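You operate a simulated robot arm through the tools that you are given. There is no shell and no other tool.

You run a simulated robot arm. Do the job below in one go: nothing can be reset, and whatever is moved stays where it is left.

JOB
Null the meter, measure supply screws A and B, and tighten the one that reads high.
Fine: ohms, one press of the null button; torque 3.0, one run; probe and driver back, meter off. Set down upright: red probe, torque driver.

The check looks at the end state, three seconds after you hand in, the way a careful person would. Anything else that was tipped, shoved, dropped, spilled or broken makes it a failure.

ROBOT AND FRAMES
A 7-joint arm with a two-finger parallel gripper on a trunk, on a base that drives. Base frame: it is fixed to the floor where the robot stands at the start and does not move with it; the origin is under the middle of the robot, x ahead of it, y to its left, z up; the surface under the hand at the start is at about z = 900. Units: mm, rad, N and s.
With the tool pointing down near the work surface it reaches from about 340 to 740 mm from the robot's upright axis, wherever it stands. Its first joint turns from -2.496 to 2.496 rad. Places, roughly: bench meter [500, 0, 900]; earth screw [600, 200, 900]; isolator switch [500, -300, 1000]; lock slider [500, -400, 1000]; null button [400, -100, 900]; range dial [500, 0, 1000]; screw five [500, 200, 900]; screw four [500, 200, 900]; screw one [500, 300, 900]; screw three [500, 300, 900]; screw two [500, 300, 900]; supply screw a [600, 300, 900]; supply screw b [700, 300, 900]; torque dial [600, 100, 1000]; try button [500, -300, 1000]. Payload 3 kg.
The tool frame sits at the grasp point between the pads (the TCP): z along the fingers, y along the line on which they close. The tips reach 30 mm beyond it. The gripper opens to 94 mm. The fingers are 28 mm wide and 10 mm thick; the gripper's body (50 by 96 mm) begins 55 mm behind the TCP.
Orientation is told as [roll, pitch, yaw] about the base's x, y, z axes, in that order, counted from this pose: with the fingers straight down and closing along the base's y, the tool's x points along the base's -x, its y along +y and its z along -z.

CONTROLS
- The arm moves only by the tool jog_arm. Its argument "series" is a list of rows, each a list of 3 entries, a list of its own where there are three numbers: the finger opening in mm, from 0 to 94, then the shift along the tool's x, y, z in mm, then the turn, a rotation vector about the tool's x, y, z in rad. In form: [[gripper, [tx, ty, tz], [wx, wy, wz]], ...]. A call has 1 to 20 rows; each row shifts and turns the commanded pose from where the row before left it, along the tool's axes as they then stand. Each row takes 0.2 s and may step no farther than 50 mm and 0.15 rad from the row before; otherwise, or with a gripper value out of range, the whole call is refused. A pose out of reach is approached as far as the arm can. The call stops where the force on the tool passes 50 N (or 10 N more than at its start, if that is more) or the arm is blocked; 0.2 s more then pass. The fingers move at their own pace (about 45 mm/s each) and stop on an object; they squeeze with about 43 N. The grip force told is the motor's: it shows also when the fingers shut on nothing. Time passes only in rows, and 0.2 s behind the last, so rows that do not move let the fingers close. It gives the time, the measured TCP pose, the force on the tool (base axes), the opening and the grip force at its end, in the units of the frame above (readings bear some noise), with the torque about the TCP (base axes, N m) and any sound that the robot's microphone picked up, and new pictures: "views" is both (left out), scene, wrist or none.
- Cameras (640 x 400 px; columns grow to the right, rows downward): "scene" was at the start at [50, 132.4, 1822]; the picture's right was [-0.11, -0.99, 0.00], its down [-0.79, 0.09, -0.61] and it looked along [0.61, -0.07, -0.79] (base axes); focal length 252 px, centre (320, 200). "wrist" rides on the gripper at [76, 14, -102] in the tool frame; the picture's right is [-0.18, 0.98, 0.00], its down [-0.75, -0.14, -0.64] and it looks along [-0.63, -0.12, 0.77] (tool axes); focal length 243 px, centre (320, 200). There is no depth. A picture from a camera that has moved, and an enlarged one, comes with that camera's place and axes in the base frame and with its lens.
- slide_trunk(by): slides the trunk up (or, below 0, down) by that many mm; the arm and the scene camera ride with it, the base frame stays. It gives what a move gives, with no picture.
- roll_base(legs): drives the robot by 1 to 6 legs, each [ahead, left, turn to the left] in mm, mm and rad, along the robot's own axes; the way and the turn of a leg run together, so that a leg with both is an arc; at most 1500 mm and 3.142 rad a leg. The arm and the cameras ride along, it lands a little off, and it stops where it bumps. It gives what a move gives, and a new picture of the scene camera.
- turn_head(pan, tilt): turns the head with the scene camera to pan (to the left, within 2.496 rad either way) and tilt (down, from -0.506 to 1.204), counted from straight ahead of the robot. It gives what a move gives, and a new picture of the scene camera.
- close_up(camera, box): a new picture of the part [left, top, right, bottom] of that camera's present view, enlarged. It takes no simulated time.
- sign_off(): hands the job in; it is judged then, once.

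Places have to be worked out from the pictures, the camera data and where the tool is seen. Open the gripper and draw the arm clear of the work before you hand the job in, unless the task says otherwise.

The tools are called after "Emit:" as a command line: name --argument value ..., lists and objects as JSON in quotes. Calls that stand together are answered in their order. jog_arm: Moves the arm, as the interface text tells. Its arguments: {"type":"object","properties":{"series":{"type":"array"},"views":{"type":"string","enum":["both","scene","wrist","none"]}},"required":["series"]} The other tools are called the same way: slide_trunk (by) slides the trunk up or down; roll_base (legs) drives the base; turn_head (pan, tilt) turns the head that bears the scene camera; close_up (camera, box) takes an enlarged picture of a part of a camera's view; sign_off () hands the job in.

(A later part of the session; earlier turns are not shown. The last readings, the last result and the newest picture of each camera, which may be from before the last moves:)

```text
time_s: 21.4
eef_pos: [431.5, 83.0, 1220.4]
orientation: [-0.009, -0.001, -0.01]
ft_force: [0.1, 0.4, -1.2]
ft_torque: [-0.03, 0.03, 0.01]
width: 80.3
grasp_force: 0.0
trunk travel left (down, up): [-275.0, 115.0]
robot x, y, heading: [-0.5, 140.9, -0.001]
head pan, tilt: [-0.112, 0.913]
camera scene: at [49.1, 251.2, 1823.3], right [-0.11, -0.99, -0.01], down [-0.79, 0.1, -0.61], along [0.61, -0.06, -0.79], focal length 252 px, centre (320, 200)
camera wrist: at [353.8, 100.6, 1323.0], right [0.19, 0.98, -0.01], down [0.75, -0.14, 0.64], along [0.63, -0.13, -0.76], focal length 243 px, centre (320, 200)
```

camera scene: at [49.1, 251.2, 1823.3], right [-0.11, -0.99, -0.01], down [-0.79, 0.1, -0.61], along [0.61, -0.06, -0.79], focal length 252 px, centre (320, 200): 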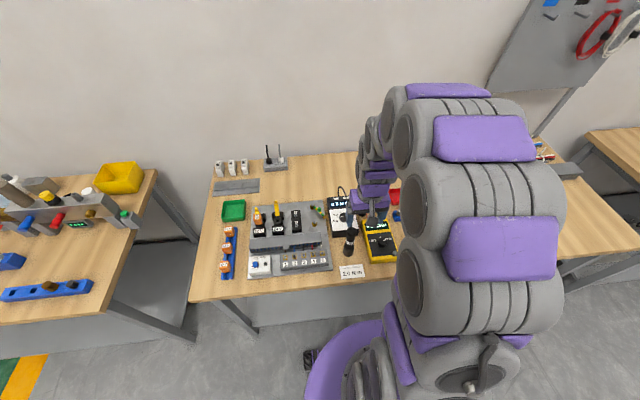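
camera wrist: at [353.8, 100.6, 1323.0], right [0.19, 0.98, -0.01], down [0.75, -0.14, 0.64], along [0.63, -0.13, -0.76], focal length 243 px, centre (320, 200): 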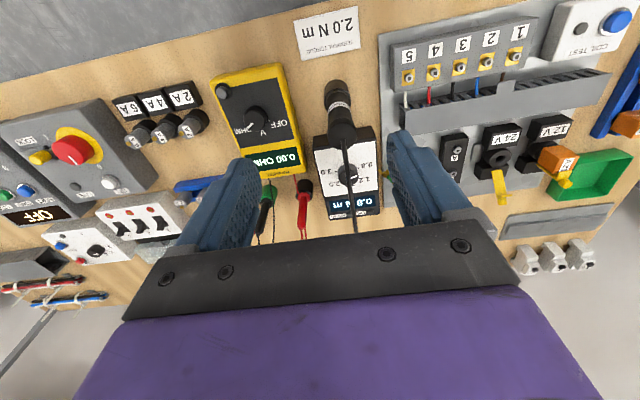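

It is still slowly settling (y 96 → 83). I wait longer.

Emit:
jog_arm --series '[[80, [0, 0, 0], [0, 0, 0]], [80, [0, 0, 0], [0, 0, 0]], [80, [0, 0, 0], [0, 0, 0]], [80, [0, 0, 0], [0, 0, 0]], [80, [0, 0, 0], [0, 0, 0]], [80, [0, 0, 0], [0, 0, 0]], [80, [0, 0, 0], [0, 0, 0]], [80, [0, 0, 0], [0, 0, 0]]]' --views "none"

Emit:
jog_arm --series '[[80, [0, 0, 0], [0, 0, 0]], [80, [0, 0, 0], [0, 0, 0]], [80, [0, 0, 0], [0, 0, 0]], [80, [0, 0, 0], [0, 0, 0]], [80, [0, 0, 0], [0, 0, 0]], [80, [0, 0, 0], [0, 0, 0]]]' --views "none"

```text
time_s: 23.2
eef_pos: [429.6, 93.8, 1220.3]
orientation: [-0.017, -0.002, -0.007]
ft_force: [-0.1, 0.4, 0.5]
ft_torque: [0.01, 0.04, 0.0]
width: 79.7
grasp_force: 0.1
trunk travel left (down, up): [-275.0, 115.0]
robot x, y, heading: [-3.4, 139.6, 0.0]
head pan, tilt: [-0.112, 0.913]
```

```text
time_s: 24.6
eef_pos: [429.3, 78.4, 1221.3]
orientation: [-0.006, -0.001, -0.009]
ft_force: [-0.2, 0.1, -0.4]
ft_torque: [0.01, -0.04, 0.02]
width: 80.2
grasp_force: 0.1
trunk travel left (down, up): [-275.0, 115.0]
robot x, y, heading: [0.3, 135.6, -0.001]
head pan, tilt: [-0.112, 0.913]
```

The body still rocks sideways; I keep waiting and sample.

Emit:
jog_arm --series '[[80, [0, 0, 0], [0, 0, 0]], [80, [0, 0, 0], [0, 0, 0]]]' --views "none"

Emit:
jog_arm --series '[[80, [0, 0, 0], [0, 0, 0]], [80, [0, 0, 0], [0, 0, 0]]]' --views "none"

Emit:
jog_arm --series '[[80, [0, 0, 0], [0, 0, 0]], [80, [0, 0, 0], [0, 0, 0]]]' --views "none"

Emit:
jog_arm --series '[[80, [0, 0, 0], [0, 0, 0]], [80, [0, 0, 0], [0, 0, 0]], [80, [0, 0, 0], [0, 0, 0]], [80, [0, 0, 0], [0, 0, 0]], [80, [0, 0, 0], [0, 0, 0]], [80, [0, 0, 0], [0, 0, 0]], [80, [0, 0, 0], [0, 0, 0]], [80, [0, 0, 0], [0, 0, 0]], [80, [0, 0, 0], [0, 0, 0]], [80, [0, 0, 0], [0, 0, 0]]]' --views "scene"

```text
time_s: 25.2
eef_pos: [429.9, 97.6, 1220.2]
orientation: [-0.017, -0.002, -0.006]
ft_force: [-0.9, -0.5, -0.3]
ft_torque: [0.0, 0.02, 0.03]
width: 80.0
grasp_force: 0.1
trunk travel left (down, up): [-275.0, 115.0]
robot x, y, heading: [-1.1, 137.9, 0.005]
head pan, tilt: [-0.112, 0.913]
```

```text
time_s: 25.8
eef_pos: [430.6, 90.8, 1221.7]
orientation: [-0.013, -0.002, -0.007]
ft_force: [-0.6, -0.7, 0.1]
ft_torque: [0.01, -0.03, 0.0]
width: 79.9
grasp_force: 0.0
trunk travel left (down, up): [-275.0, 115.0]
robot x, y, heading: [-0.8, 140.8, 0.002]
head pan, tilt: [-0.112, 0.913]
```

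```text
time_s: 26.4
eef_pos: [429.6, 83.5, 1220.8]
orientation: [-0.009, -0.002, -0.005]
ft_force: [0.1, 0.5, 0.0]
ft_torque: [-0.01, 0.03, -0.03]
width: 80.0
grasp_force: 0.1
trunk travel left (down, up): [-275.0, 115.0]
robot x, y, heading: [-0.1, 137.8, -0.005]
head pan, tilt: [-0.112, 0.913]
```

```text
time_s: 28.6
eef_pos: [429.9, 89.1, 1221.2]
orientation: [-0.011, -0.001, -0.007]
ft_force: [-0.1, -0.9, 0.3]
ft_torque: [-0.01, -0.04, 0.02]
width: 79.9
grasp_force: 0.1
trunk travel left (down, up): [-275.0, 115.0]
robot x, y, heading: [-2.6, 139.6, 0.001]
head pan, tilt: [-0.112, 0.913]
camera scene: at [48.9, 271.7, 1822.0], right [-0.11, -0.99, 0.0], down [-0.79, 0.09, -0.61], along [0.61, -0.07, -0.79], focal length 252 px, centre (320, 200)
```

scene: 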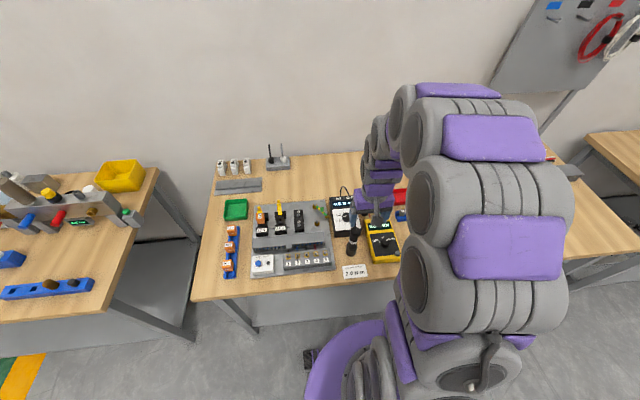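

The sway has died to a few mm. I level the tilt and move toward the red probe at safe height to view it.

Emit:
jog_arm --series '[[80, [-20, -15, 5], [-0.012, 0, -0.007]], [60, [-30, -23, 5], [0, 0, 0]], [50, [-30, -23, 5], [0, 0, 0]], [50, [-30, -15, 5], [0, 0, 0]], [50, [-20, -8, 0], [0, 0, 0]], [50, [0, 0, 0], [0, 0, 0]], [50, [0, 0, 0], [0, 0, 0]], [50, [0, 0, 0], [0, 0, 0]], [50, [0, 0, 0], [0, 0, 0]], [50, [0, 0, 0], [0, 0, 0]]]'

Emit:
close_up --camera "wrist" --box '[250, 70, 410, 240]'

```text
time_s: 30.8
eef_pos: [560.0, 4.6, 1200.9]
orientation: [0.0, -0.001, -0.001]
ft_force: [0.2, -0.3, 0.2]
ft_torque: [0.03, 0.0, -0.04]
width: 50.2
grasp_force: 0.0
trunk travel left (down, up): [-275.0, 115.0]
robot x, y, heading: [0.0, 140.2, -0.001]
head pan, tilt: [-0.112, 0.913]
camera scene: at [50.1, 271.2, 1822.0], right [-0.11, -0.99, 0.0], down [-0.79, 0.09, -0.61], along [0.61, -0.07, -0.79], focal length 252 px, centre (320, 200)
camera wrist: at [483.7, 19.1, 1303.7], right [0.18, 0.98, 0.0], down [0.75, -0.14, 0.64], along [0.63, -0.12, -0.77], focal length 243 px, centre (320, 200)
```

scene: 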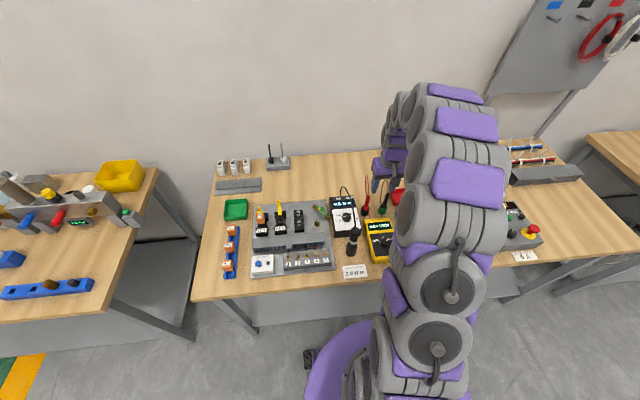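
wrist: 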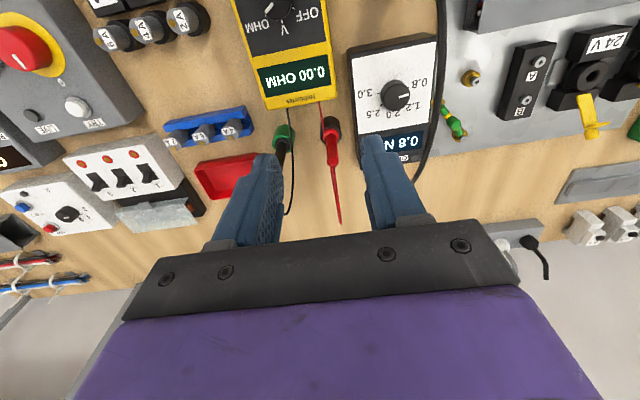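

```text
2.35 times, centred on (330, 155) of wrist
camera zoom: at [483.7, 19.1, 1303.7], right [0.18, 0.98, 0.0], down [0.75, -0.14, 0.64], along [0.63, -0.12, -0.77], focal length 571 px, centre (296, 306)
```

zoom: 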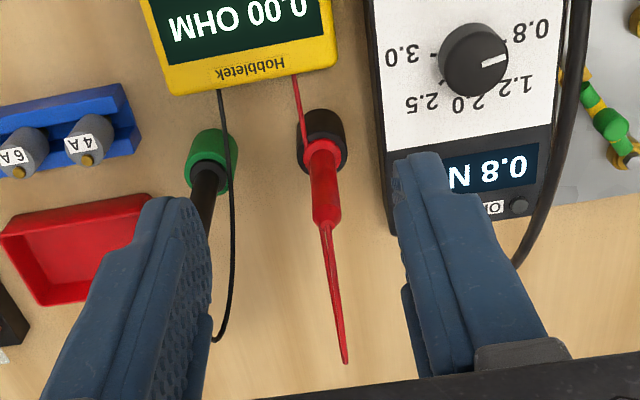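

All calm now. Probe axis works out at about (647, 5.5), handle z ≈ 955–1033. I move above it and check alignment between the fingers.

Emit:
jog_arm --series '[[50, [-30, 0, 0], [0, 0, 0]], [50, [-30, 0.5, 20], [0, 0, 0]], [50, [-27, 0.5, 40], [0, 0, 0]], [50, [0, 0, 40], [0, 0, 0]], [50, [0, 0, 0], [0, 0, 0]], [50, [0, 0, 0], [0, 0, 0]]]'

Emit:
close_up --camera "wrist" --box '[240, 70, 400, 240]'

Emit:
close_up --camera "scene" --box '[345, 150, 410, 230]'

```text
time_s: 32.2
eef_pos: [647.6, 4.6, 1100.7]
orientation: [0.001, -0.003, 0.0]
ft_force: [0.6, 0.1, -0.7]
ft_torque: [-0.01, 0.02, 0.0]
width: 49.8
grasp_force: 0.0
trunk travel left (down, up): [-275.0, 115.0]
robot x, y, heading: [-0.7, 136.4, -0.002]
head pan, tilt: [-0.112, 0.913]
camera scene: at [51.3, 271.1, 1822.0], right [-0.11, -0.99, 0.0], down [-0.79, 0.09, -0.61], along [0.6, -0.07, -0.79], focal length 252 px, centre (320, 200)
camera wrist: at [571.4, 19.6, 1203.4], right [0.18, 0.98, 0.0], down [0.75, -0.14, 0.64], along [0.63, -0.12, -0.77], focal length 243 px, centre (320, 200)
```

scene: 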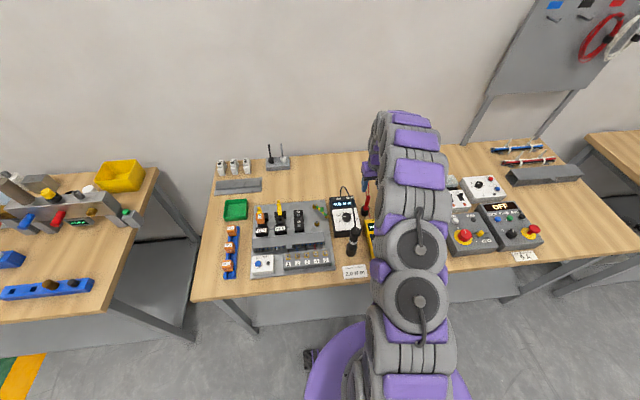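
wrist: 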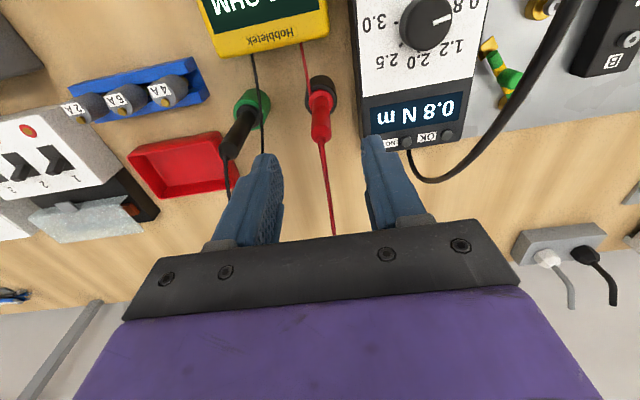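

```text
2.35 times, centred on (320, 155) of wrist
camera zoom: at [571.4, 19.6, 1203.4], right [0.18, 0.98, 0.0], down [0.75, -0.14, 0.64], along [0.63, -0.12, -0.77], focal length 571 px, centre (320, 306)
```

zoom: 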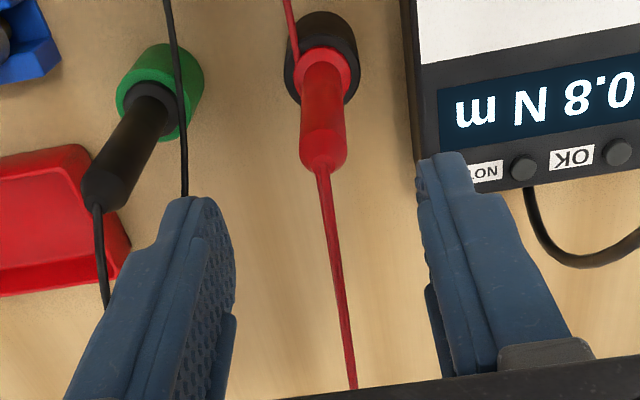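

```text
5.00 times, centred on (378, 190) of scene
camera zoom: at [51.3, 271.1, 1822.0], right [-0.11, -0.99, 0.0], down [-0.79, 0.09, -0.61], along [0.6, -0.07, -0.79], focal length 1261 px, centre (32, 250)
```

zoom: 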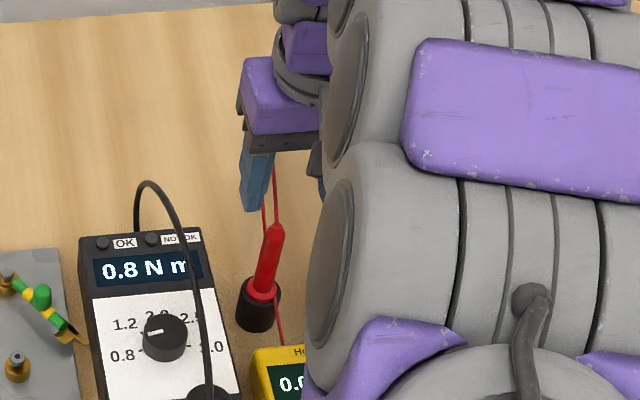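

Refined: probe axis about (655, 5.5). I shift +7.5 mm in x and descend halfway, watching force since the lead rises toward the palm.

Emit:
jog_arm --series '[[50, [-7.5, 0.7, 15], [0, 0, 0]], [50, [0, 0, 25], [0, 0, 0]], [50, [0, 0, 20], [0, 0, 0]], [50, [0, 0, 0], [0, 0, 0]], [50, [0, 0, 0], [0, 0, 0]]]' --views "wrist"

Emit:
close_up --camera "wrist" --box '[240, 70, 400, 240]'

Emit:
close_up --camera "scene" --box '[345, 150, 410, 230]'

```text
time_s: 33.4
eef_pos: [655.3, 6.5, 1040.4]
orientation: [0.001, -0.003, -0.001]
ft_force: [0.5, 0.1, -0.4]
ft_torque: [0.0, 0.0, 0.01]
width: 49.9
grasp_force: 0.0
trunk travel left (down, up): [-275.0, 115.0]
robot x, y, heading: [0.8, 141.2, 0.002]
head pan, tilt: [-0.112, 0.913]
camera wrist: at [578.8, 20.6, 1143.3], right [0.18, 0.98, 0.0], down [0.75, -0.14, 0.64], along [0.63, -0.12, -0.77], focal length 243 px, centre (320, 200)
```

wrist: 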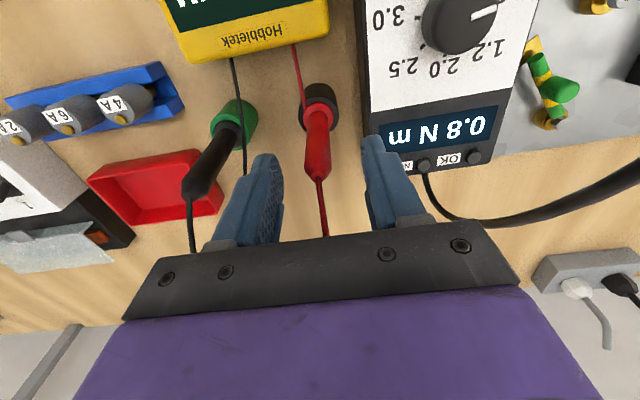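

```text
2.35 times, centred on (320, 155) of wrist
camera zoom: at [578.8, 20.6, 1143.3], right [0.18, 0.98, 0.0], down [0.75, -0.14, 0.64], along [0.63, -0.12, -0.77], focal length 571 px, centre (320, 306)
```

zoom: 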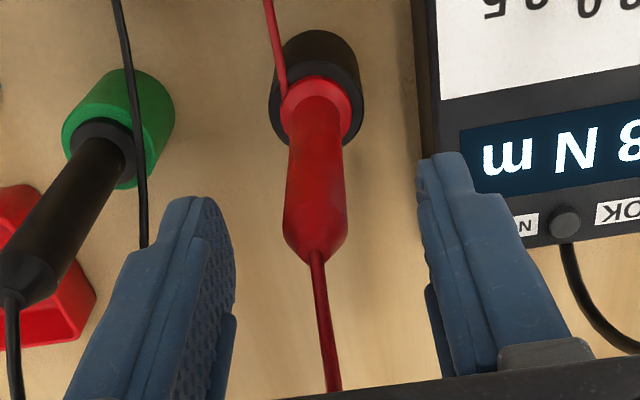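

```text
5.00 times, centred on (378, 190) of scene
camera zoom: at [51.7, 271.3, 1822.0], right [-0.11, -0.99, 0.0], down [-0.79, 0.09, -0.61], along [0.6, -0.07, -0.79], focal length 1261 px, centre (32, 250)
```

zoom: 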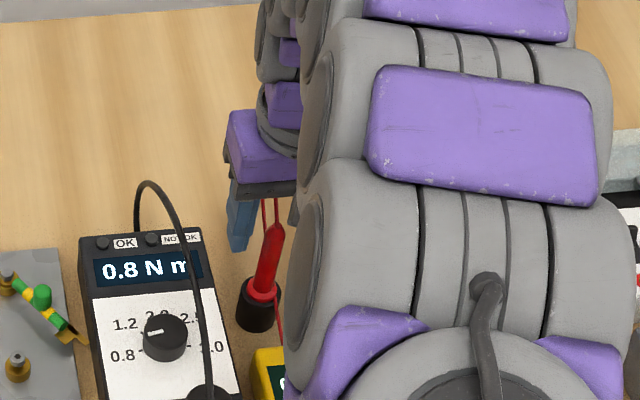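

No force even though the palm passed the lead's top, so the lead is not in the way. The probe is centred; the torque box edge is near, so I narrow to 36 mm and descend to grip mid-handle.

Emit:
jog_arm --series '[[36, [0, -1, 0], [0, 0, 0]], [36, [0, 0, 20], [0, 0, 0]], [36, [0, 0, 20], [0, 0, 0]], [36, [0, 0, 12], [0, 0, 0]], [36, [0, 0, 0], [0, 0, 0]]]' --views "wrist"

Emit:
close_up --camera "wrist" --box '[240, 70, 400, 240]'

```text
time_s: 34.6
eef_pos: [653.9, 4.9, 988.9]
orientation: [0.001, -0.001, 0.0]
ft_force: [0.1, -0.1, 0.6]
ft_torque: [-0.02, 0.04, -0.01]
width: 35.6
grasp_force: 0.0
trunk travel left (down, up): [-275.0, 115.0]
robot x, y, heading: [-2.5, 138.6, -0.003]
head pan, tilt: [-0.112, 0.913]
camera wrist: at [578.5, 19.7, 1091.8], right [0.18, 0.98, 0.0], down [0.75, -0.14, 0.64], along [0.63, -0.12, -0.77], focal length 243 px, centre (320, 200)
```

wrist: 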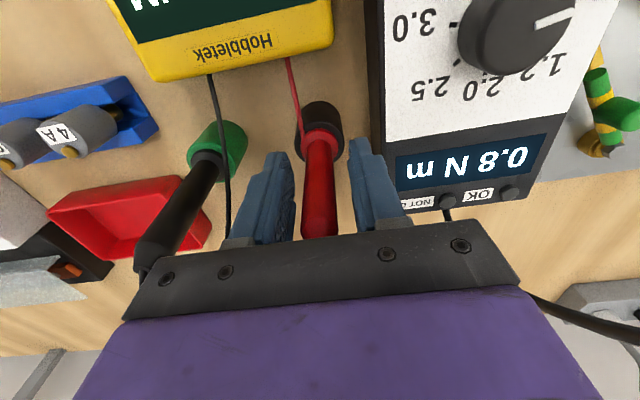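

```text
2.35 times, centred on (320, 155) of wrist
camera zoom: at [578.5, 19.7, 1091.8], right [0.18, 0.98, 0.0], down [0.75, -0.14, 0.64], along [0.63, -0.12, -0.77], focal length 571 px, centre (320, 306)
```

zoom: 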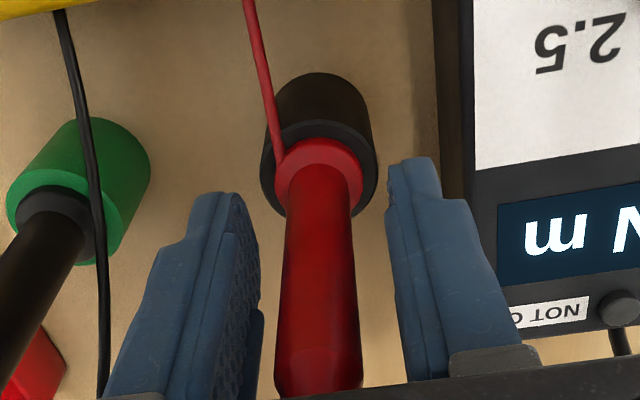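

Probe handle is well between the pads. I close on it.

Emit:
jog_arm --series '[[20, [0, 0, 0], [0, 0, 0]], [8, [0, 0, 0], [0, 0, 0]], [8, [0, 0, 0], [0, 0, 0]], [8, [0, 0, 0], [0, 0, 0]]]' --views "wrist"

```text
time_s: 35.6
eef_pos: [654.5, 3.9, 989.8]
orientation: [0.001, -0.002, 0.0]
ft_force: [0.7, -0.1, 0.2]
ft_torque: [-0.02, 0.0, 0.01]
width: 15.4
grasp_force: 42.9
trunk travel left (down, up): [-275.0, 115.0]
robot x, y, heading: [-0.5, 140.0, -0.006]
head pan, tilt: [-0.112, 0.913]
camera wrist: at [578.6, 19.7, 1091.7], right [0.18, 0.98, 0.0], down [0.75, -0.14, 0.64], along [0.63, -0.12, -0.77], focal length 243 px, centre (320, 200)
```

wrist: 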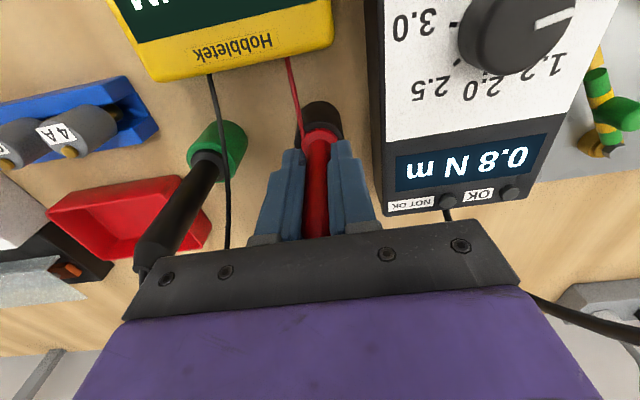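

Gripped at 15.4 mm (pick pose ≈ (654.3, 4.5, 989.3)). I lift straight up.

Emit:
jog_arm --series '[[8, [0, 0, -10], [0, 0, 0]], [8, [0, 0, -20], [0, 0, 0]], [8, [0, 0, -30], [0, 0, 0]], [8, [0, 0, -30], [0, 0, 0]], [8, [0, 0, -30], [0, 0, 0]], [8, [0, 0, 0], [0, 0, 0]]]'

Emit:
close_up --camera "wrist" --box '[240, 50, 400, 240]'

Emit:
close_up --camera "scene" --box '[345, 140, 410, 250]'

```text
time_s: 37.0
eef_pos: [655.8, 5.4, 1109.4]
orientation: [0.001, -0.001, -0.001]
ft_force: [-0.6, 0.2, -0.7]
ft_torque: [-0.01, -0.01, 0.01]
width: 15.8
grasp_force: 42.6
trunk travel left (down, up): [-275.0, 115.0]
robot x, y, heading: [-2.8, 138.9, -0.001]
head pan, tilt: [-0.112, 0.913]
camera scene: at [52.0, 271.2, 1821.9], right [-0.11, -0.99, 0.0], down [-0.79, 0.09, -0.61], along [0.6, -0.07, -0.79], focal length 252 px, centre (320, 200)
camera wrist: at [579.3, 19.8, 1211.4], right [0.18, 0.98, 0.0], down [0.75, -0.14, 0.64], along [0.63, -0.12, -0.77], focal length 243 px, centre (320, 200)
```

scene: 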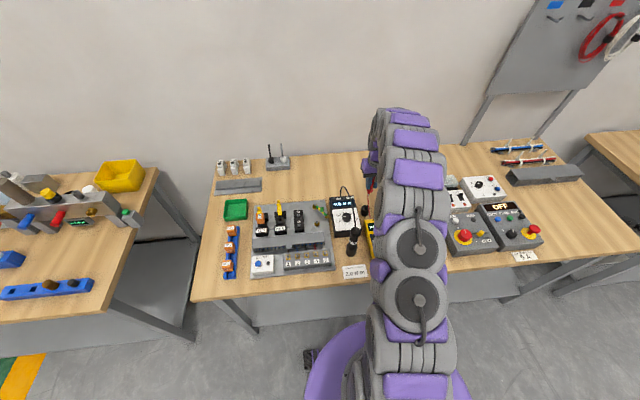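
wrist: 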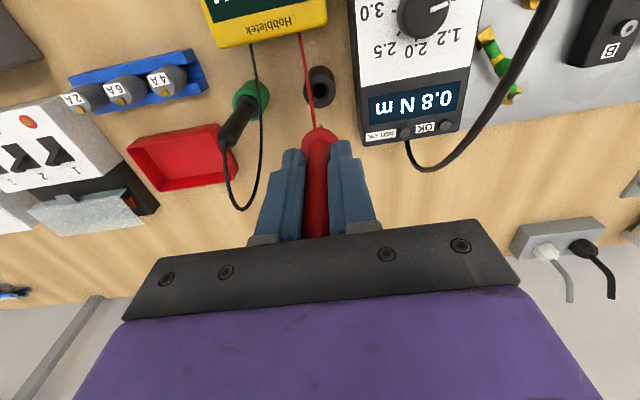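

```text
2.11 times, centred on (320, 145) of wrist
camera zoom: at [579.3, 19.8, 1211.4], right [0.18, 0.98, 0.0], down [0.75, -0.14, 0.64], along [0.63, -0.12, -0.77], focal length 511 px, centre (320, 316)
```

zoom: 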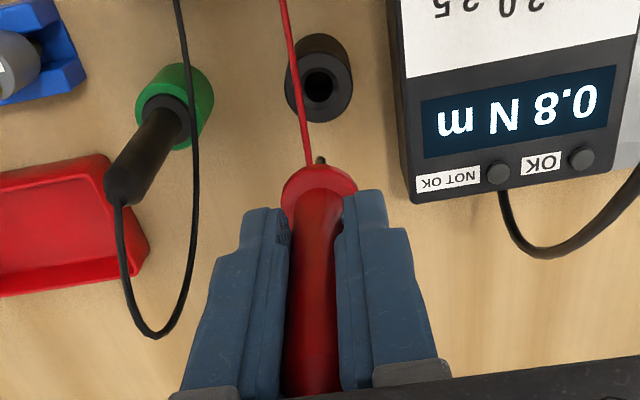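

```text
3.64 times, centred on (378, 195) of scene
camera zoom: at [52.0, 271.2, 1821.9], right [-0.11, -0.99, 0.0], down [-0.79, 0.09, -0.61], along [0.6, -0.07, -0.79], focal length 917 px, centre (111, 218)
```

zoom: 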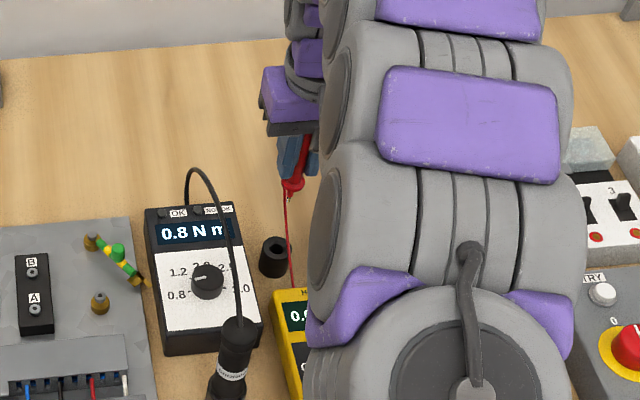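

The probe is out; its tip is about 84 mm below the TCP. I raise and carry it over the panel toward screw A at about (605, 295).

Emit:
jog_arm --series '[[8, [0, 0, -35], [0, 0, 0]], [8, [0, 0, -35], [0, 0, 0]], [8, [4, 20, 0], [0, 0, 0]], [8, [7, 40, 0], [0, 0, 0]], [8, [7, 40, 0], [0, 0, 0]], [8, [7, 40, 0], [0, 0, 0]], [8, [7, 40, 0], [0, 0, 0]], [8, [7, 40, 0], [0, 0, 0]], [8, [7, 40, 0], [0, 0, 0]], [8, [4, 30, 0], [0, 0, 0]], [8, [0, 0, 0], [0, 0, 0]], [8, [0, 0, 0], [0, 0, 0]]]'

Emit:
close_up --camera "wrist" --box '[240, 0, 440, 200]'

Emit:
close_up --camera "scene" --box '[270, 170, 340, 250]'

```text
time_s: 39.6
eef_pos: [606.0, 295.5, 1180.0]
orientation: [0.0, -0.002, 0.001]
ft_force: [-0.3, 0.2, 0.1]
ft_torque: [0.01, -0.03, -0.01]
width: 15.7
grasp_force: 43.3
trunk travel left (down, up): [-275.0, 115.0]
robot x, y, heading: [0.9, 139.6, -0.001]
head pan, tilt: [-0.112, 0.913]
camera scene: at [50.6, 274.3, 1821.8], right [-0.11, -0.99, 0.0], down [-0.79, 0.09, -0.61], along [0.6, -0.07, -0.79], focal length 252 px, centre (320, 200)
camera wrist: at [529.0, 311.2, 1282.2], right [0.18, 0.98, 0.0], down [0.75, -0.14, 0.64], along [0.63, -0.12, -0.77], focal length 243 px, centre (320, 200)
```

scene: 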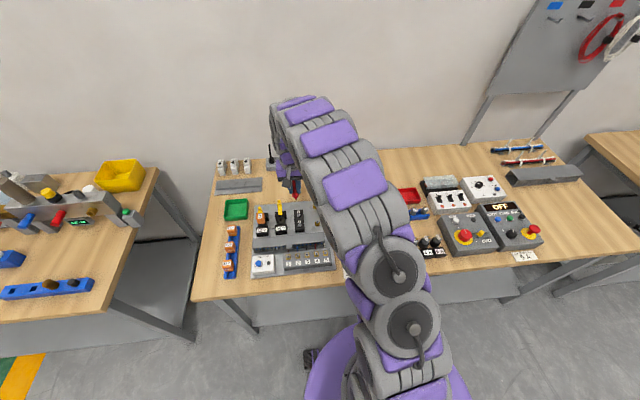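
wrist: 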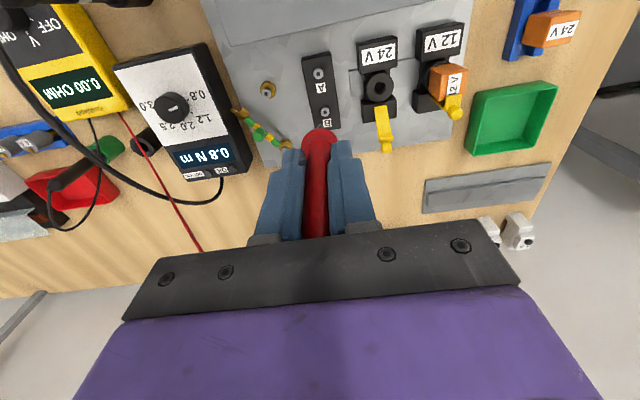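

```text
2.00 times, centred on (340, 100) of wrist
camera zoom: at [529.0, 311.2, 1282.2], right [0.18, 0.98, 0.0], down [0.75, -0.14, 0.64], along [0.63, -0.12, -0.77], focal length 485 px, centre (280, 400)
```

zoom: 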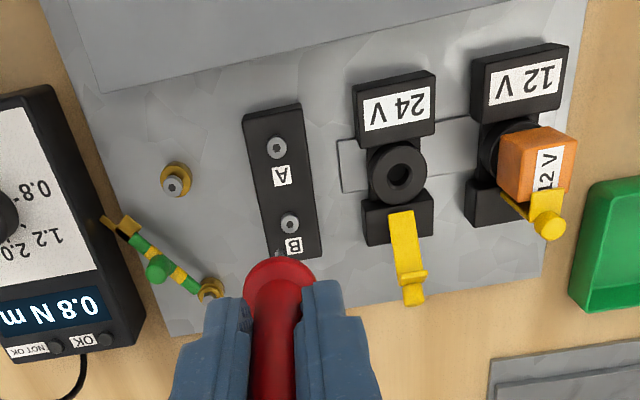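

```text
5.00 times, centred on (305, 210) of scene
camera zoom: at [50.6, 274.3, 1821.8], right [-0.11, -0.99, 0.0], down [-0.79, 0.09, -0.61], along [0.6, -0.07, -0.79], focal length 1261 px, centre (395, 150)
```

zoom: 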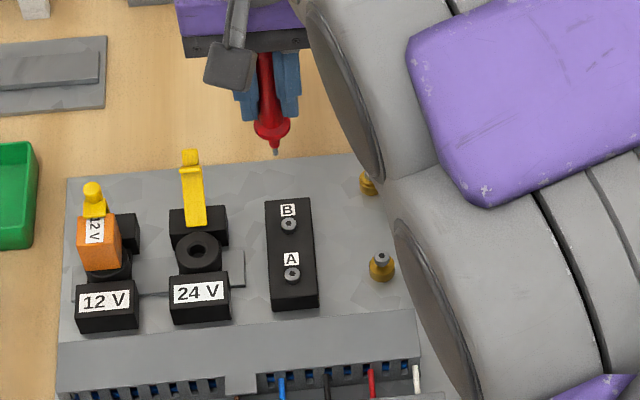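

A ≈ (602.5, 296.7), B ≈ (651, 295.5), tops near z 940. The tip stays at a fixed spot in the wrist image (≈(319.5,125)), so I can servo the screw onto it. I descend over A to leave ~35 mm.

Emit:
jog_arm --series '[[8, [1.7, 0.6, 40], [0, 0, 0]], [8, [1.7, 0.6, 40], [0, 0, 0]], [8, [0, 0, 40], [0, 0, 0]], [8, [0, 0, 0], [0, 0, 0]], [8, [0, 0, 0], [0, 0, 0]]]' --views "wrist"

Emit:
close_up --camera "wrist" --box '[280, 70, 360, 150]'

Emit:
close_up --camera "scene" --box '[270, 185, 330, 245]'

```text
time_s: 40.8
eef_pos: [602.5, 297.3, 1057.3]
orientation: [-0.001, -0.001, 0.0]
ft_force: [-0.3, 0.4, 0.2]
ft_torque: [-0.02, 0.01, 0.0]
width: 15.6
grasp_force: 43.2
trunk travel left (down, up): [-275.0, 115.0]
robot x, y, heading: [-0.4, 139.8, -0.001]
head pan, tilt: [-0.112, 0.913]
camera wrist: at [525.5, 312.2, 1161.3], right [0.18, 0.98, 0.0], down [0.75, -0.14, 0.64], along [0.63, -0.12, -0.77], focal length 243 px, centre (320, 200)
```

wrist: 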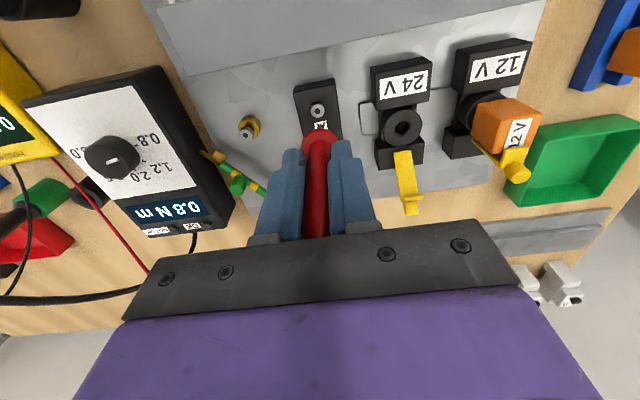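

```text
5.00 times, centred on (320, 110) of wrist
camera zoom: at [525.5, 312.2, 1161.3], right [0.18, 0.98, 0.0], down [0.75, -0.14, 0.64], along [0.63, -0.12, -0.77], focal length 1213 px, centre (320, 650)
```

zoom: 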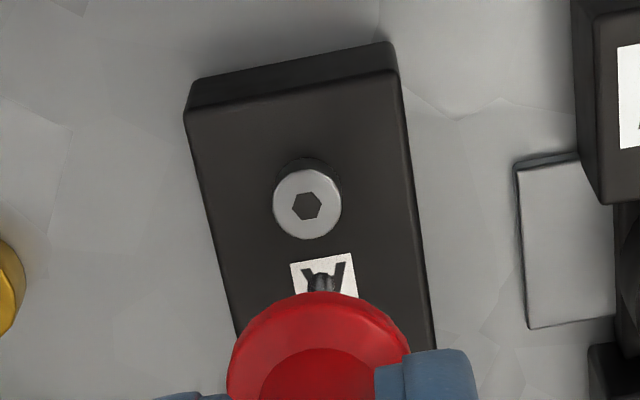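

```text
6.67 times, centred on (300, 215) of scene
camera zoom: at [51.5, 274.8, 1821.7], right [-0.11, -0.99, 0.0], down [-0.79, 0.09, -0.61], along [0.6, -0.07, -0.79], focal length 1681 px, centre (453, 100)
```

zoom: 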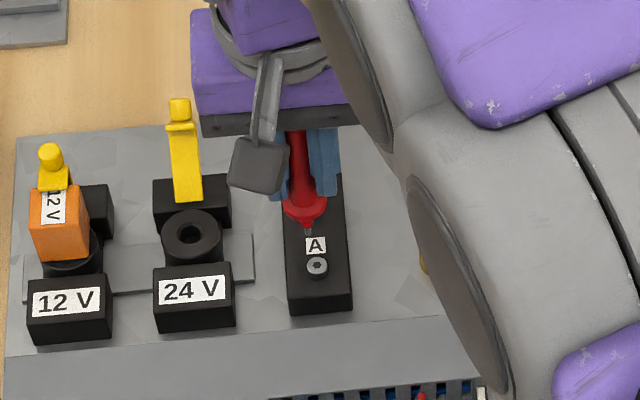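

Screw A triangulates to (602, 296, 942). I'll keep the screw on the tip's sight line and move along that line (direction ≈ (0.41, -0.075, -1)) until contact; first step down 25 mm.

Emit:
jog_arm --series '[[8, [2.8, -2.2, 12], [0, 0, 0]], [8, [0, 0, 13], [0, 0, 0]], [8, [0, 0, 0], [0, 0, 0]], [8, [0, 0, 0], [0, 0, 0]]]' --views "none"

Emit:
close_up --camera "wrist" --box '[290, 80, 350, 150]'

Emit:
close_up --camera "scene" --box '[285, 195, 325, 235]'

```text
time_s: 41.8
eef_pos: [598.8, 295.1, 1036.0]
orientation: [0.001, -0.001, 0.0]
ft_force: [-0.4, -0.1, -0.2]
ft_torque: [0.02, -0.01, 0.0]
width: 15.8
grasp_force: 43.2
trunk travel left (down, up): [-275.0, 115.0]
robot x, y, heading: [-2.8, 138.2, 0.0]
head pan, tilt: [-0.112, 0.913]
```

```text
5.71 times, centred on (320, 115) of wrist
camera zoom: at [522.2, 310.6, 1136.8], right [0.18, 0.98, 0.0], down [0.75, -0.14, 0.64], along [0.63, -0.12, -0.77], focal length 1386 px, centre (320, 686)
```

zoom: 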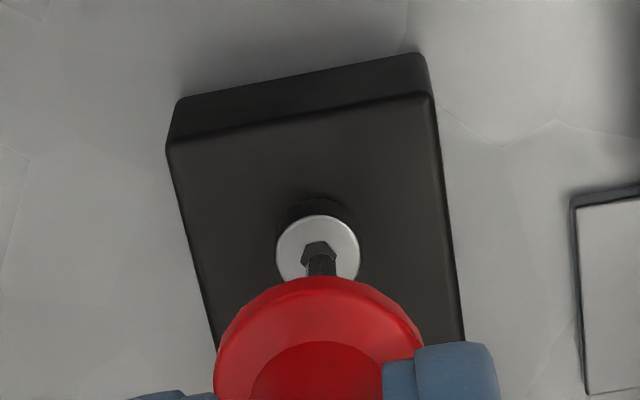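

```text
10.00 times, centred on (305, 215) of scene
camera zoom: at [51.1, 274.8, 1821.7], right [-0.11, -0.99, 0.0], down [-0.79, 0.09, -0.61], along [0.6, -0.07, -0.79], focal length 2522 px, centre (470, 50)
```

zoom: 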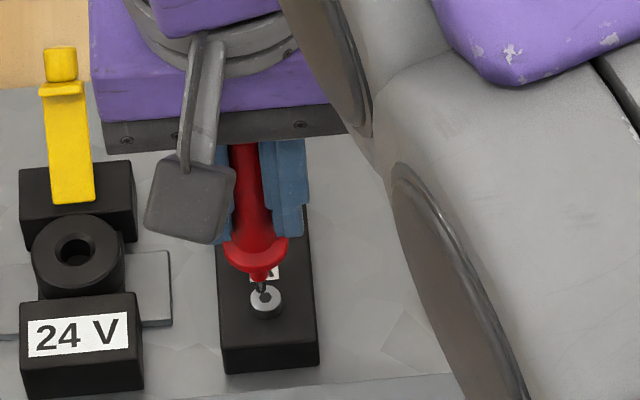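

Tip and hex recess are aligned in the wrist view, and the scene view shows only several mm of gap. I advance along the sight line in small steps.

Emit:
jog_arm --series '[[8, [-1, -0.2, 2.5], [0, 0, 0]], [8, [-1, -0.2, 2.5], [0, 0, 0]], [8, [0, 0, 0], [0, 0, 0]]]' --views "none"

Emit:
close_up --camera "wrist" --box '[290, 80, 350, 150]'

Emit:
close_up --camera "scene" --box '[285, 195, 325, 235]'

```text
time_s: 42.6
eef_pos: [601.1, 295.3, 1028.7]
orientation: [-0.001, -0.003, -0.001]
ft_force: [0.0, 0.1, -0.8]
ft_torque: [-0.02, 0.02, 0.01]
width: 15.8
grasp_force: 43.1
trunk travel left (down, up): [-275.0, 115.0]
robot x, y, heading: [1.2, 139.3, -0.008]
head pan, tilt: [-0.112, 0.913]
```

```text
5.71 times, centred on (320, 115) of wrist
camera zoom: at [524.5, 310.0, 1131.6], right [0.18, 0.98, 0.0], down [0.75, -0.14, 0.64], along [0.63, -0.12, -0.77], focal length 1386 px, centre (320, 686)
```

zoom: 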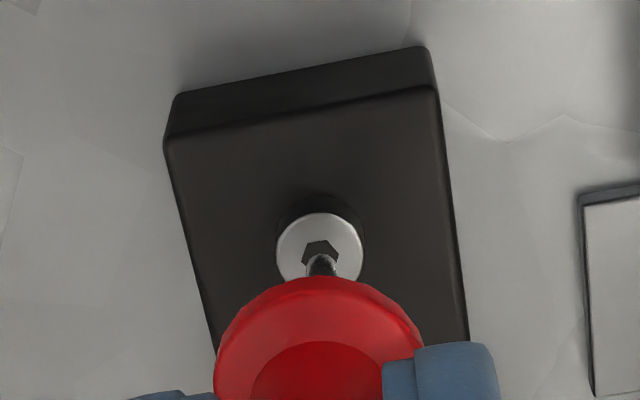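

```text
10.00 times, centred on (305, 215) of scene
camera zoom: at [51.0, 274.8, 1821.7], right [-0.11, -0.99, 0.0], down [-0.79, 0.09, -0.61], along [0.6, -0.07, -0.79], focal length 2522 px, centre (470, 50)
```

zoom: 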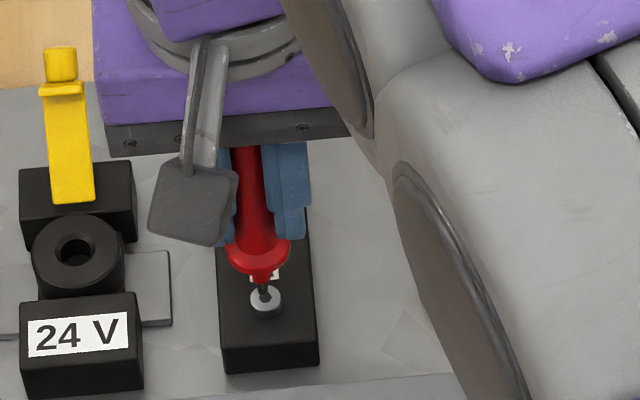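

Nearly touching. I make 1.5 mm steps and check for contact force and the meter display at the wrist view's left edge.

Emit:
jog_arm --series '[[8, [-0.6, -0.1, 1.5], [0, 0, 0]], [8, [0, 0, 0], [0, 0, 0]]]' --views "both"

Emit:
close_up --camera "wrist" --box '[0, 60, 80, 170]'

```text
time_s: 43.2
eef_pos: [601.6, 294.8, 1027.1]
orientation: [0.0, -0.002, 0.001]
ft_force: [-0.1, -0.6, -0.6]
ft_torque: [-0.01, 0.03, 0.0]
width: 15.7
grasp_force: 43.2
trunk travel left (down, up): [-275.0, 115.0]
robot x, y, heading: [1.6, 137.8, -0.001]
head pan, tilt: [-0.112, 0.913]
camera scene: at [51.0, 274.8, 1821.7], right [-0.11, -0.99, 0.0], down [-0.79, 0.09, -0.61], along [0.6, -0.07, -0.79], focal length 252 px, centre (320, 200)
camera wrist: at [524.9, 309.9, 1130.2], right [0.18, 0.98, 0.0], down [0.75, -0.14, 0.64], along [0.63, -0.12, -0.77], focal length 243 px, centre (320, 200)
```

scene: 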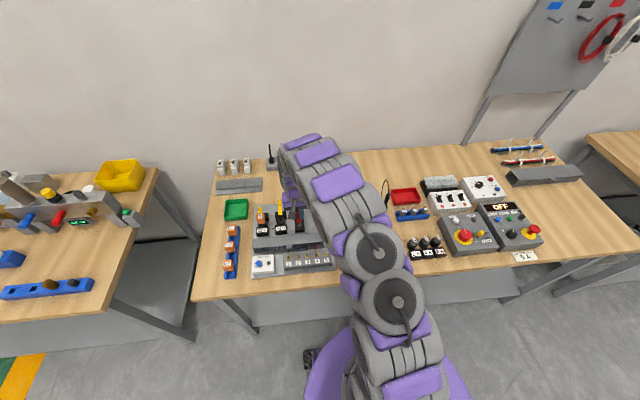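
wrist: 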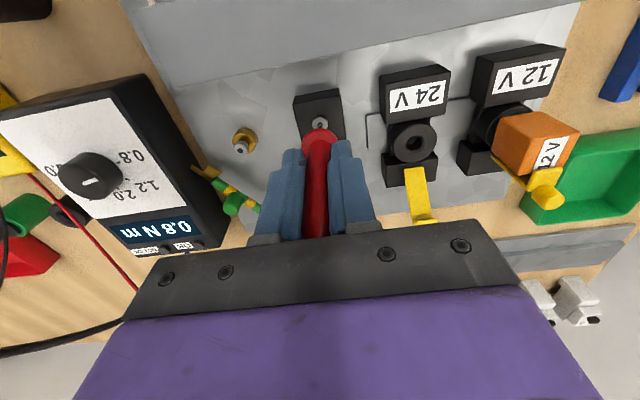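

```text
3.64 times, centred on (40, 115) of wrist
camera zoom: at [524.9, 309.9, 1130.2], right [0.18, 0.98, 0.0], down [0.75, -0.14, 0.64], along [0.63, -0.12, -0.77], focal length 882 px, centre (1338, 509)
```

zoom: 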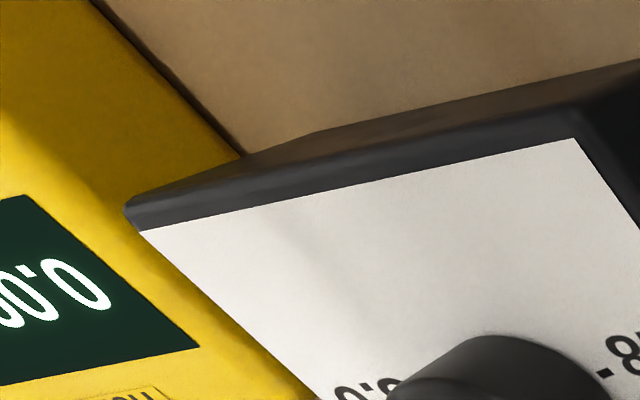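

No contact yet. The meter display is cut off at the left edge, so I back off 3 mm and yaw the hand -0.35 rad about the probe to bring the display into view.

Emit:
jog_arm --series '[[8, [0, 0, -3], [0, 0, 0.1]], [8, [0, 0, 0], [0, 0, 0.12]], [8, [0, 0, 0], [0, 0, 0.13]], [8, [0, 0, 0], [0, 0, 0]], [8, [0, 0, 0], [0, 0, 0]]]' --views "wrist"

Emit:
close_up --camera "wrist" --box '[290, 80, 350, 150]'

Emit:
close_up --camera "scene" --box '[285, 195, 325, 235]'

```text
time_s: 44.4
eef_pos: [601.0, 294.2, 1029.6]
orientation: [-0.001, -0.002, -0.351]
ft_force: [-0.3, -0.2, -0.7]
ft_torque: [0.0, 0.01, -0.02]
width: 15.4
grasp_force: 43.0
trunk travel left (down, up): [-275.0, 115.0]
robot x, y, heading: [-3.9, 138.9, 0.002]
head pan, tilt: [-0.112, 0.913]
camera wrist: at [534.5, 334.8, 1133.2], right [0.51, 0.86, 0.0], down [0.66, -0.39, 0.64], along [0.55, -0.33, -0.77], focal length 243 px, centre (320, 200)
```

wrist: 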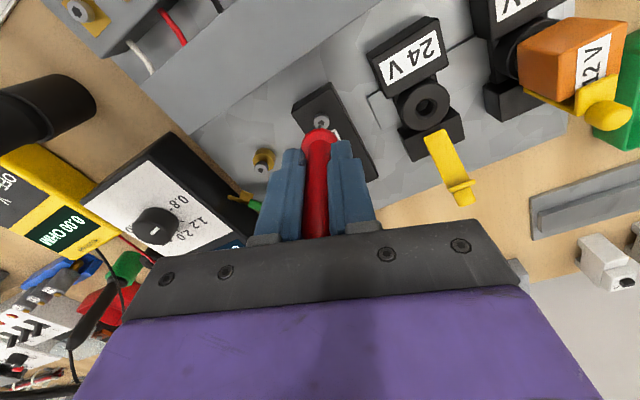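

```text
5.71 times, centred on (320, 115) of wrist
camera zoom: at [534.5, 334.8, 1133.2], right [0.51, 0.86, 0.0], down [0.66, -0.39, 0.64], along [0.55, -0.33, -0.77], focal length 1386 px, centre (320, 686)
```

zoom: 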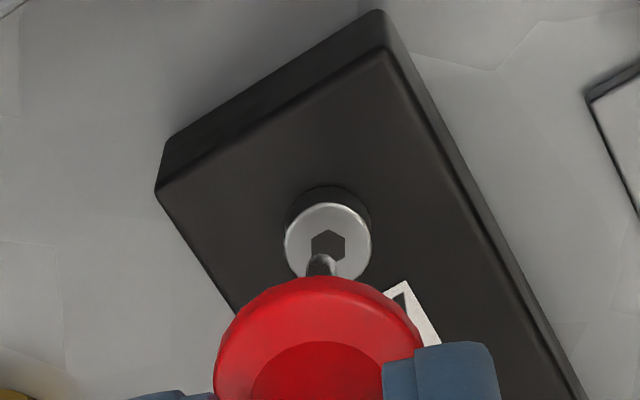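

```text
10.00 times, centred on (305, 215) of scene
camera zoom: at [51.0, 274.7, 1821.7], right [-0.11, -0.99, 0.0], down [-0.79, 0.09, -0.61], along [0.6, -0.07, -0.79], focal length 2522 px, centre (470, 50)
```

zoom: 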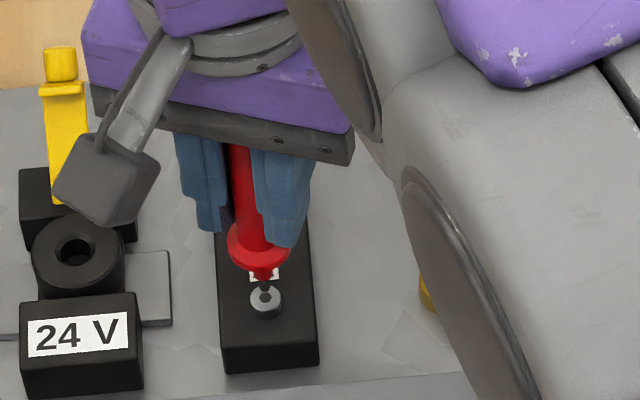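

Now the display (0.00 OHM) is visible at the left. I correct ~1 mm sideways and descend toward the recess in small steps.

Emit:
jog_arm --series '[[8, [-0.2, 1.1, 1.5], [0, 0, 0]], [8, [0, 0, 1.5], [0, 0, 0]], [8, [0, 0, 1], [0, 0, 0]], [8, [0, 0, 0], [0, 0, 0]]]' --views "none"

Emit:
close_up --camera "wrist" --box '[290, 80, 350, 150]'

Emit:
close_up --camera "wrist" --box '[0, 180, 120, 280]'

Emit:
close_up --camera "scene" --box '[295, 205, 315, 225]'

```text
time_s: 45.4
eef_pos: [602.1, 295.6, 1025.8]
orientation: [-0.001, -0.001, -0.351]
ft_force: [-0.3, -0.4, -0.9]
ft_torque: [0.01, -0.02, 0.01]
width: 15.8
grasp_force: 43.7
trunk travel left (down, up): [-275.0, 115.0]
robot x, y, heading: [0.1, 140.1, -0.005]
head pan, tilt: [-0.112, 0.913]
```

```text
5.71 times, centred on (320, 115) of wrist
camera zoom: at [535.1, 335.9, 1129.3], right [0.51, 0.86, 0.0], down [0.66, -0.39, 0.64], along [0.55, -0.33, -0.77], focal length 1386 px, centre (320, 686)
```

zoom: 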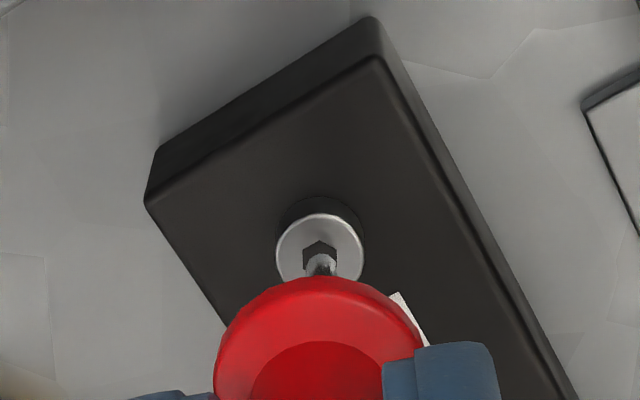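

```text
4.00 times, centred on (60, 230) of wrist
camera zoom: at [535.1, 335.9, 1129.3], right [0.51, 0.86, 0.0], down [0.66, -0.39, 0.64], along [0.55, -0.33, -0.77], focal length 970 px, centre (1360, 80)
```

zoom: 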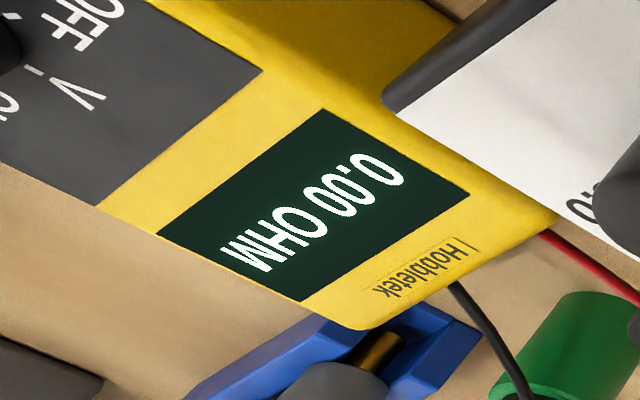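

```text
16.00 times, centred on (305, 215) of scene
camera zoom: at [51.0, 274.8, 1821.7], right [-0.11, -0.99, 0.0], down [-0.79, 0.09, -0.61], along [0.6, -0.07, -0.79], focal length 4034 px, centre (560, -40)
```

zoom: 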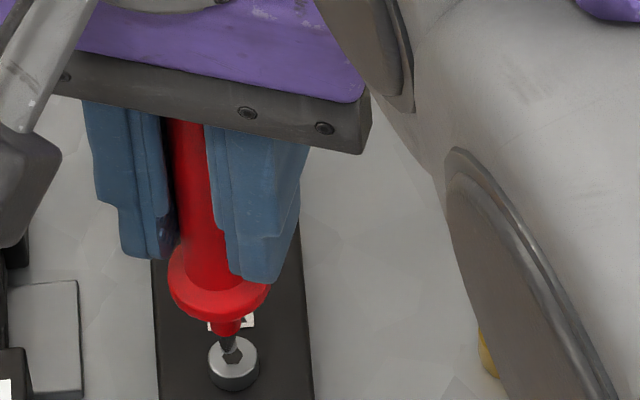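

The tip stands right above the recess and the display still shows 0.00. I continue down 1 mm per row.

Emit:
jog_arm --series '[[8, [-0.2, 0, 1], [0, 0, 0]], [8, [-0.2, 0, 1], [0, 0, 0]], [8, [0, 0, 0], [0, 0, 0]]]' --views "none"

Emit:
close_up --camera "wrist" --box '[290, 80, 350, 150]'

Emit:
close_up --camera "wrist" --box '[0, 180, 120, 280]'

Emit:
close_up --camera "scene" --box '[295, 205, 315, 225]'

```text
time_s: 46.2
eef_pos: [601.1, 295.6, 1023.9]
orientation: [0.001, 0.0, -0.351]
ft_force: [0.5, 0.0, 0.4]
ft_torque: [-0.03, -0.03, 0.01]
width: 15.7
grasp_force: 42.6
trunk travel left (down, up): [-275.0, 115.0]
robot x, y, heading: [-0.1, 143.1, 0.0]
head pan, tilt: [-0.112, 0.913]
```

```text
5.71 times, centred on (320, 115) of wrist
camera zoom: at [535.5, 336.0, 1127.1], right [0.51, 0.86, 0.0], down [0.66, -0.39, 0.64], along [0.55, -0.33, -0.77], focal length 1386 px, centre (320, 686)
```

zoom: 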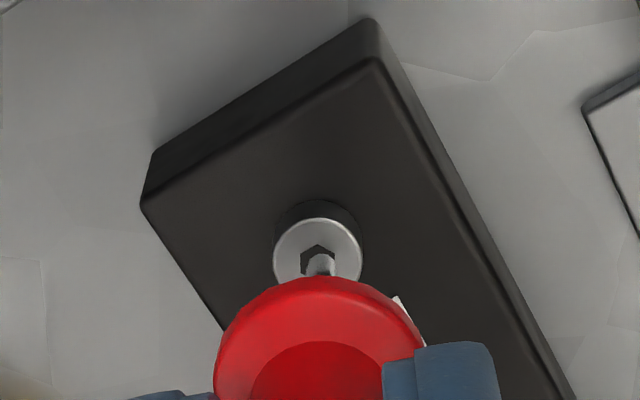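

```text
4.00 times, centred on (60, 230) of wrist
camera zoom: at [535.5, 336.0, 1127.1], right [0.51, 0.86, 0.0], down [0.66, -0.39, 0.64], along [0.55, -0.33, -0.77], focal length 970 px, centre (1360, 80)
```

zoom: 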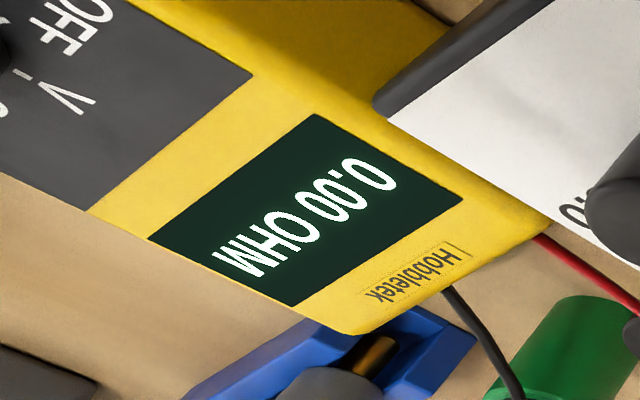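

```text
16.00 times, centred on (305, 215) of scene
camera zoom: at [51.0, 274.8, 1821.7], right [-0.11, -0.99, 0.0], down [-0.79, 0.09, -0.61], along [0.6, -0.07, -0.79], focal length 4034 px, centre (560, -40)
```

zoom: 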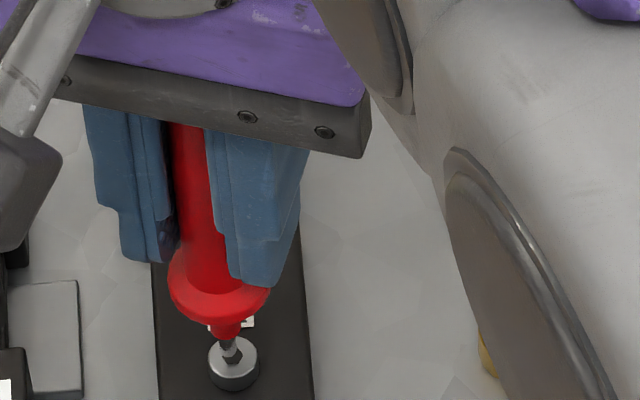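

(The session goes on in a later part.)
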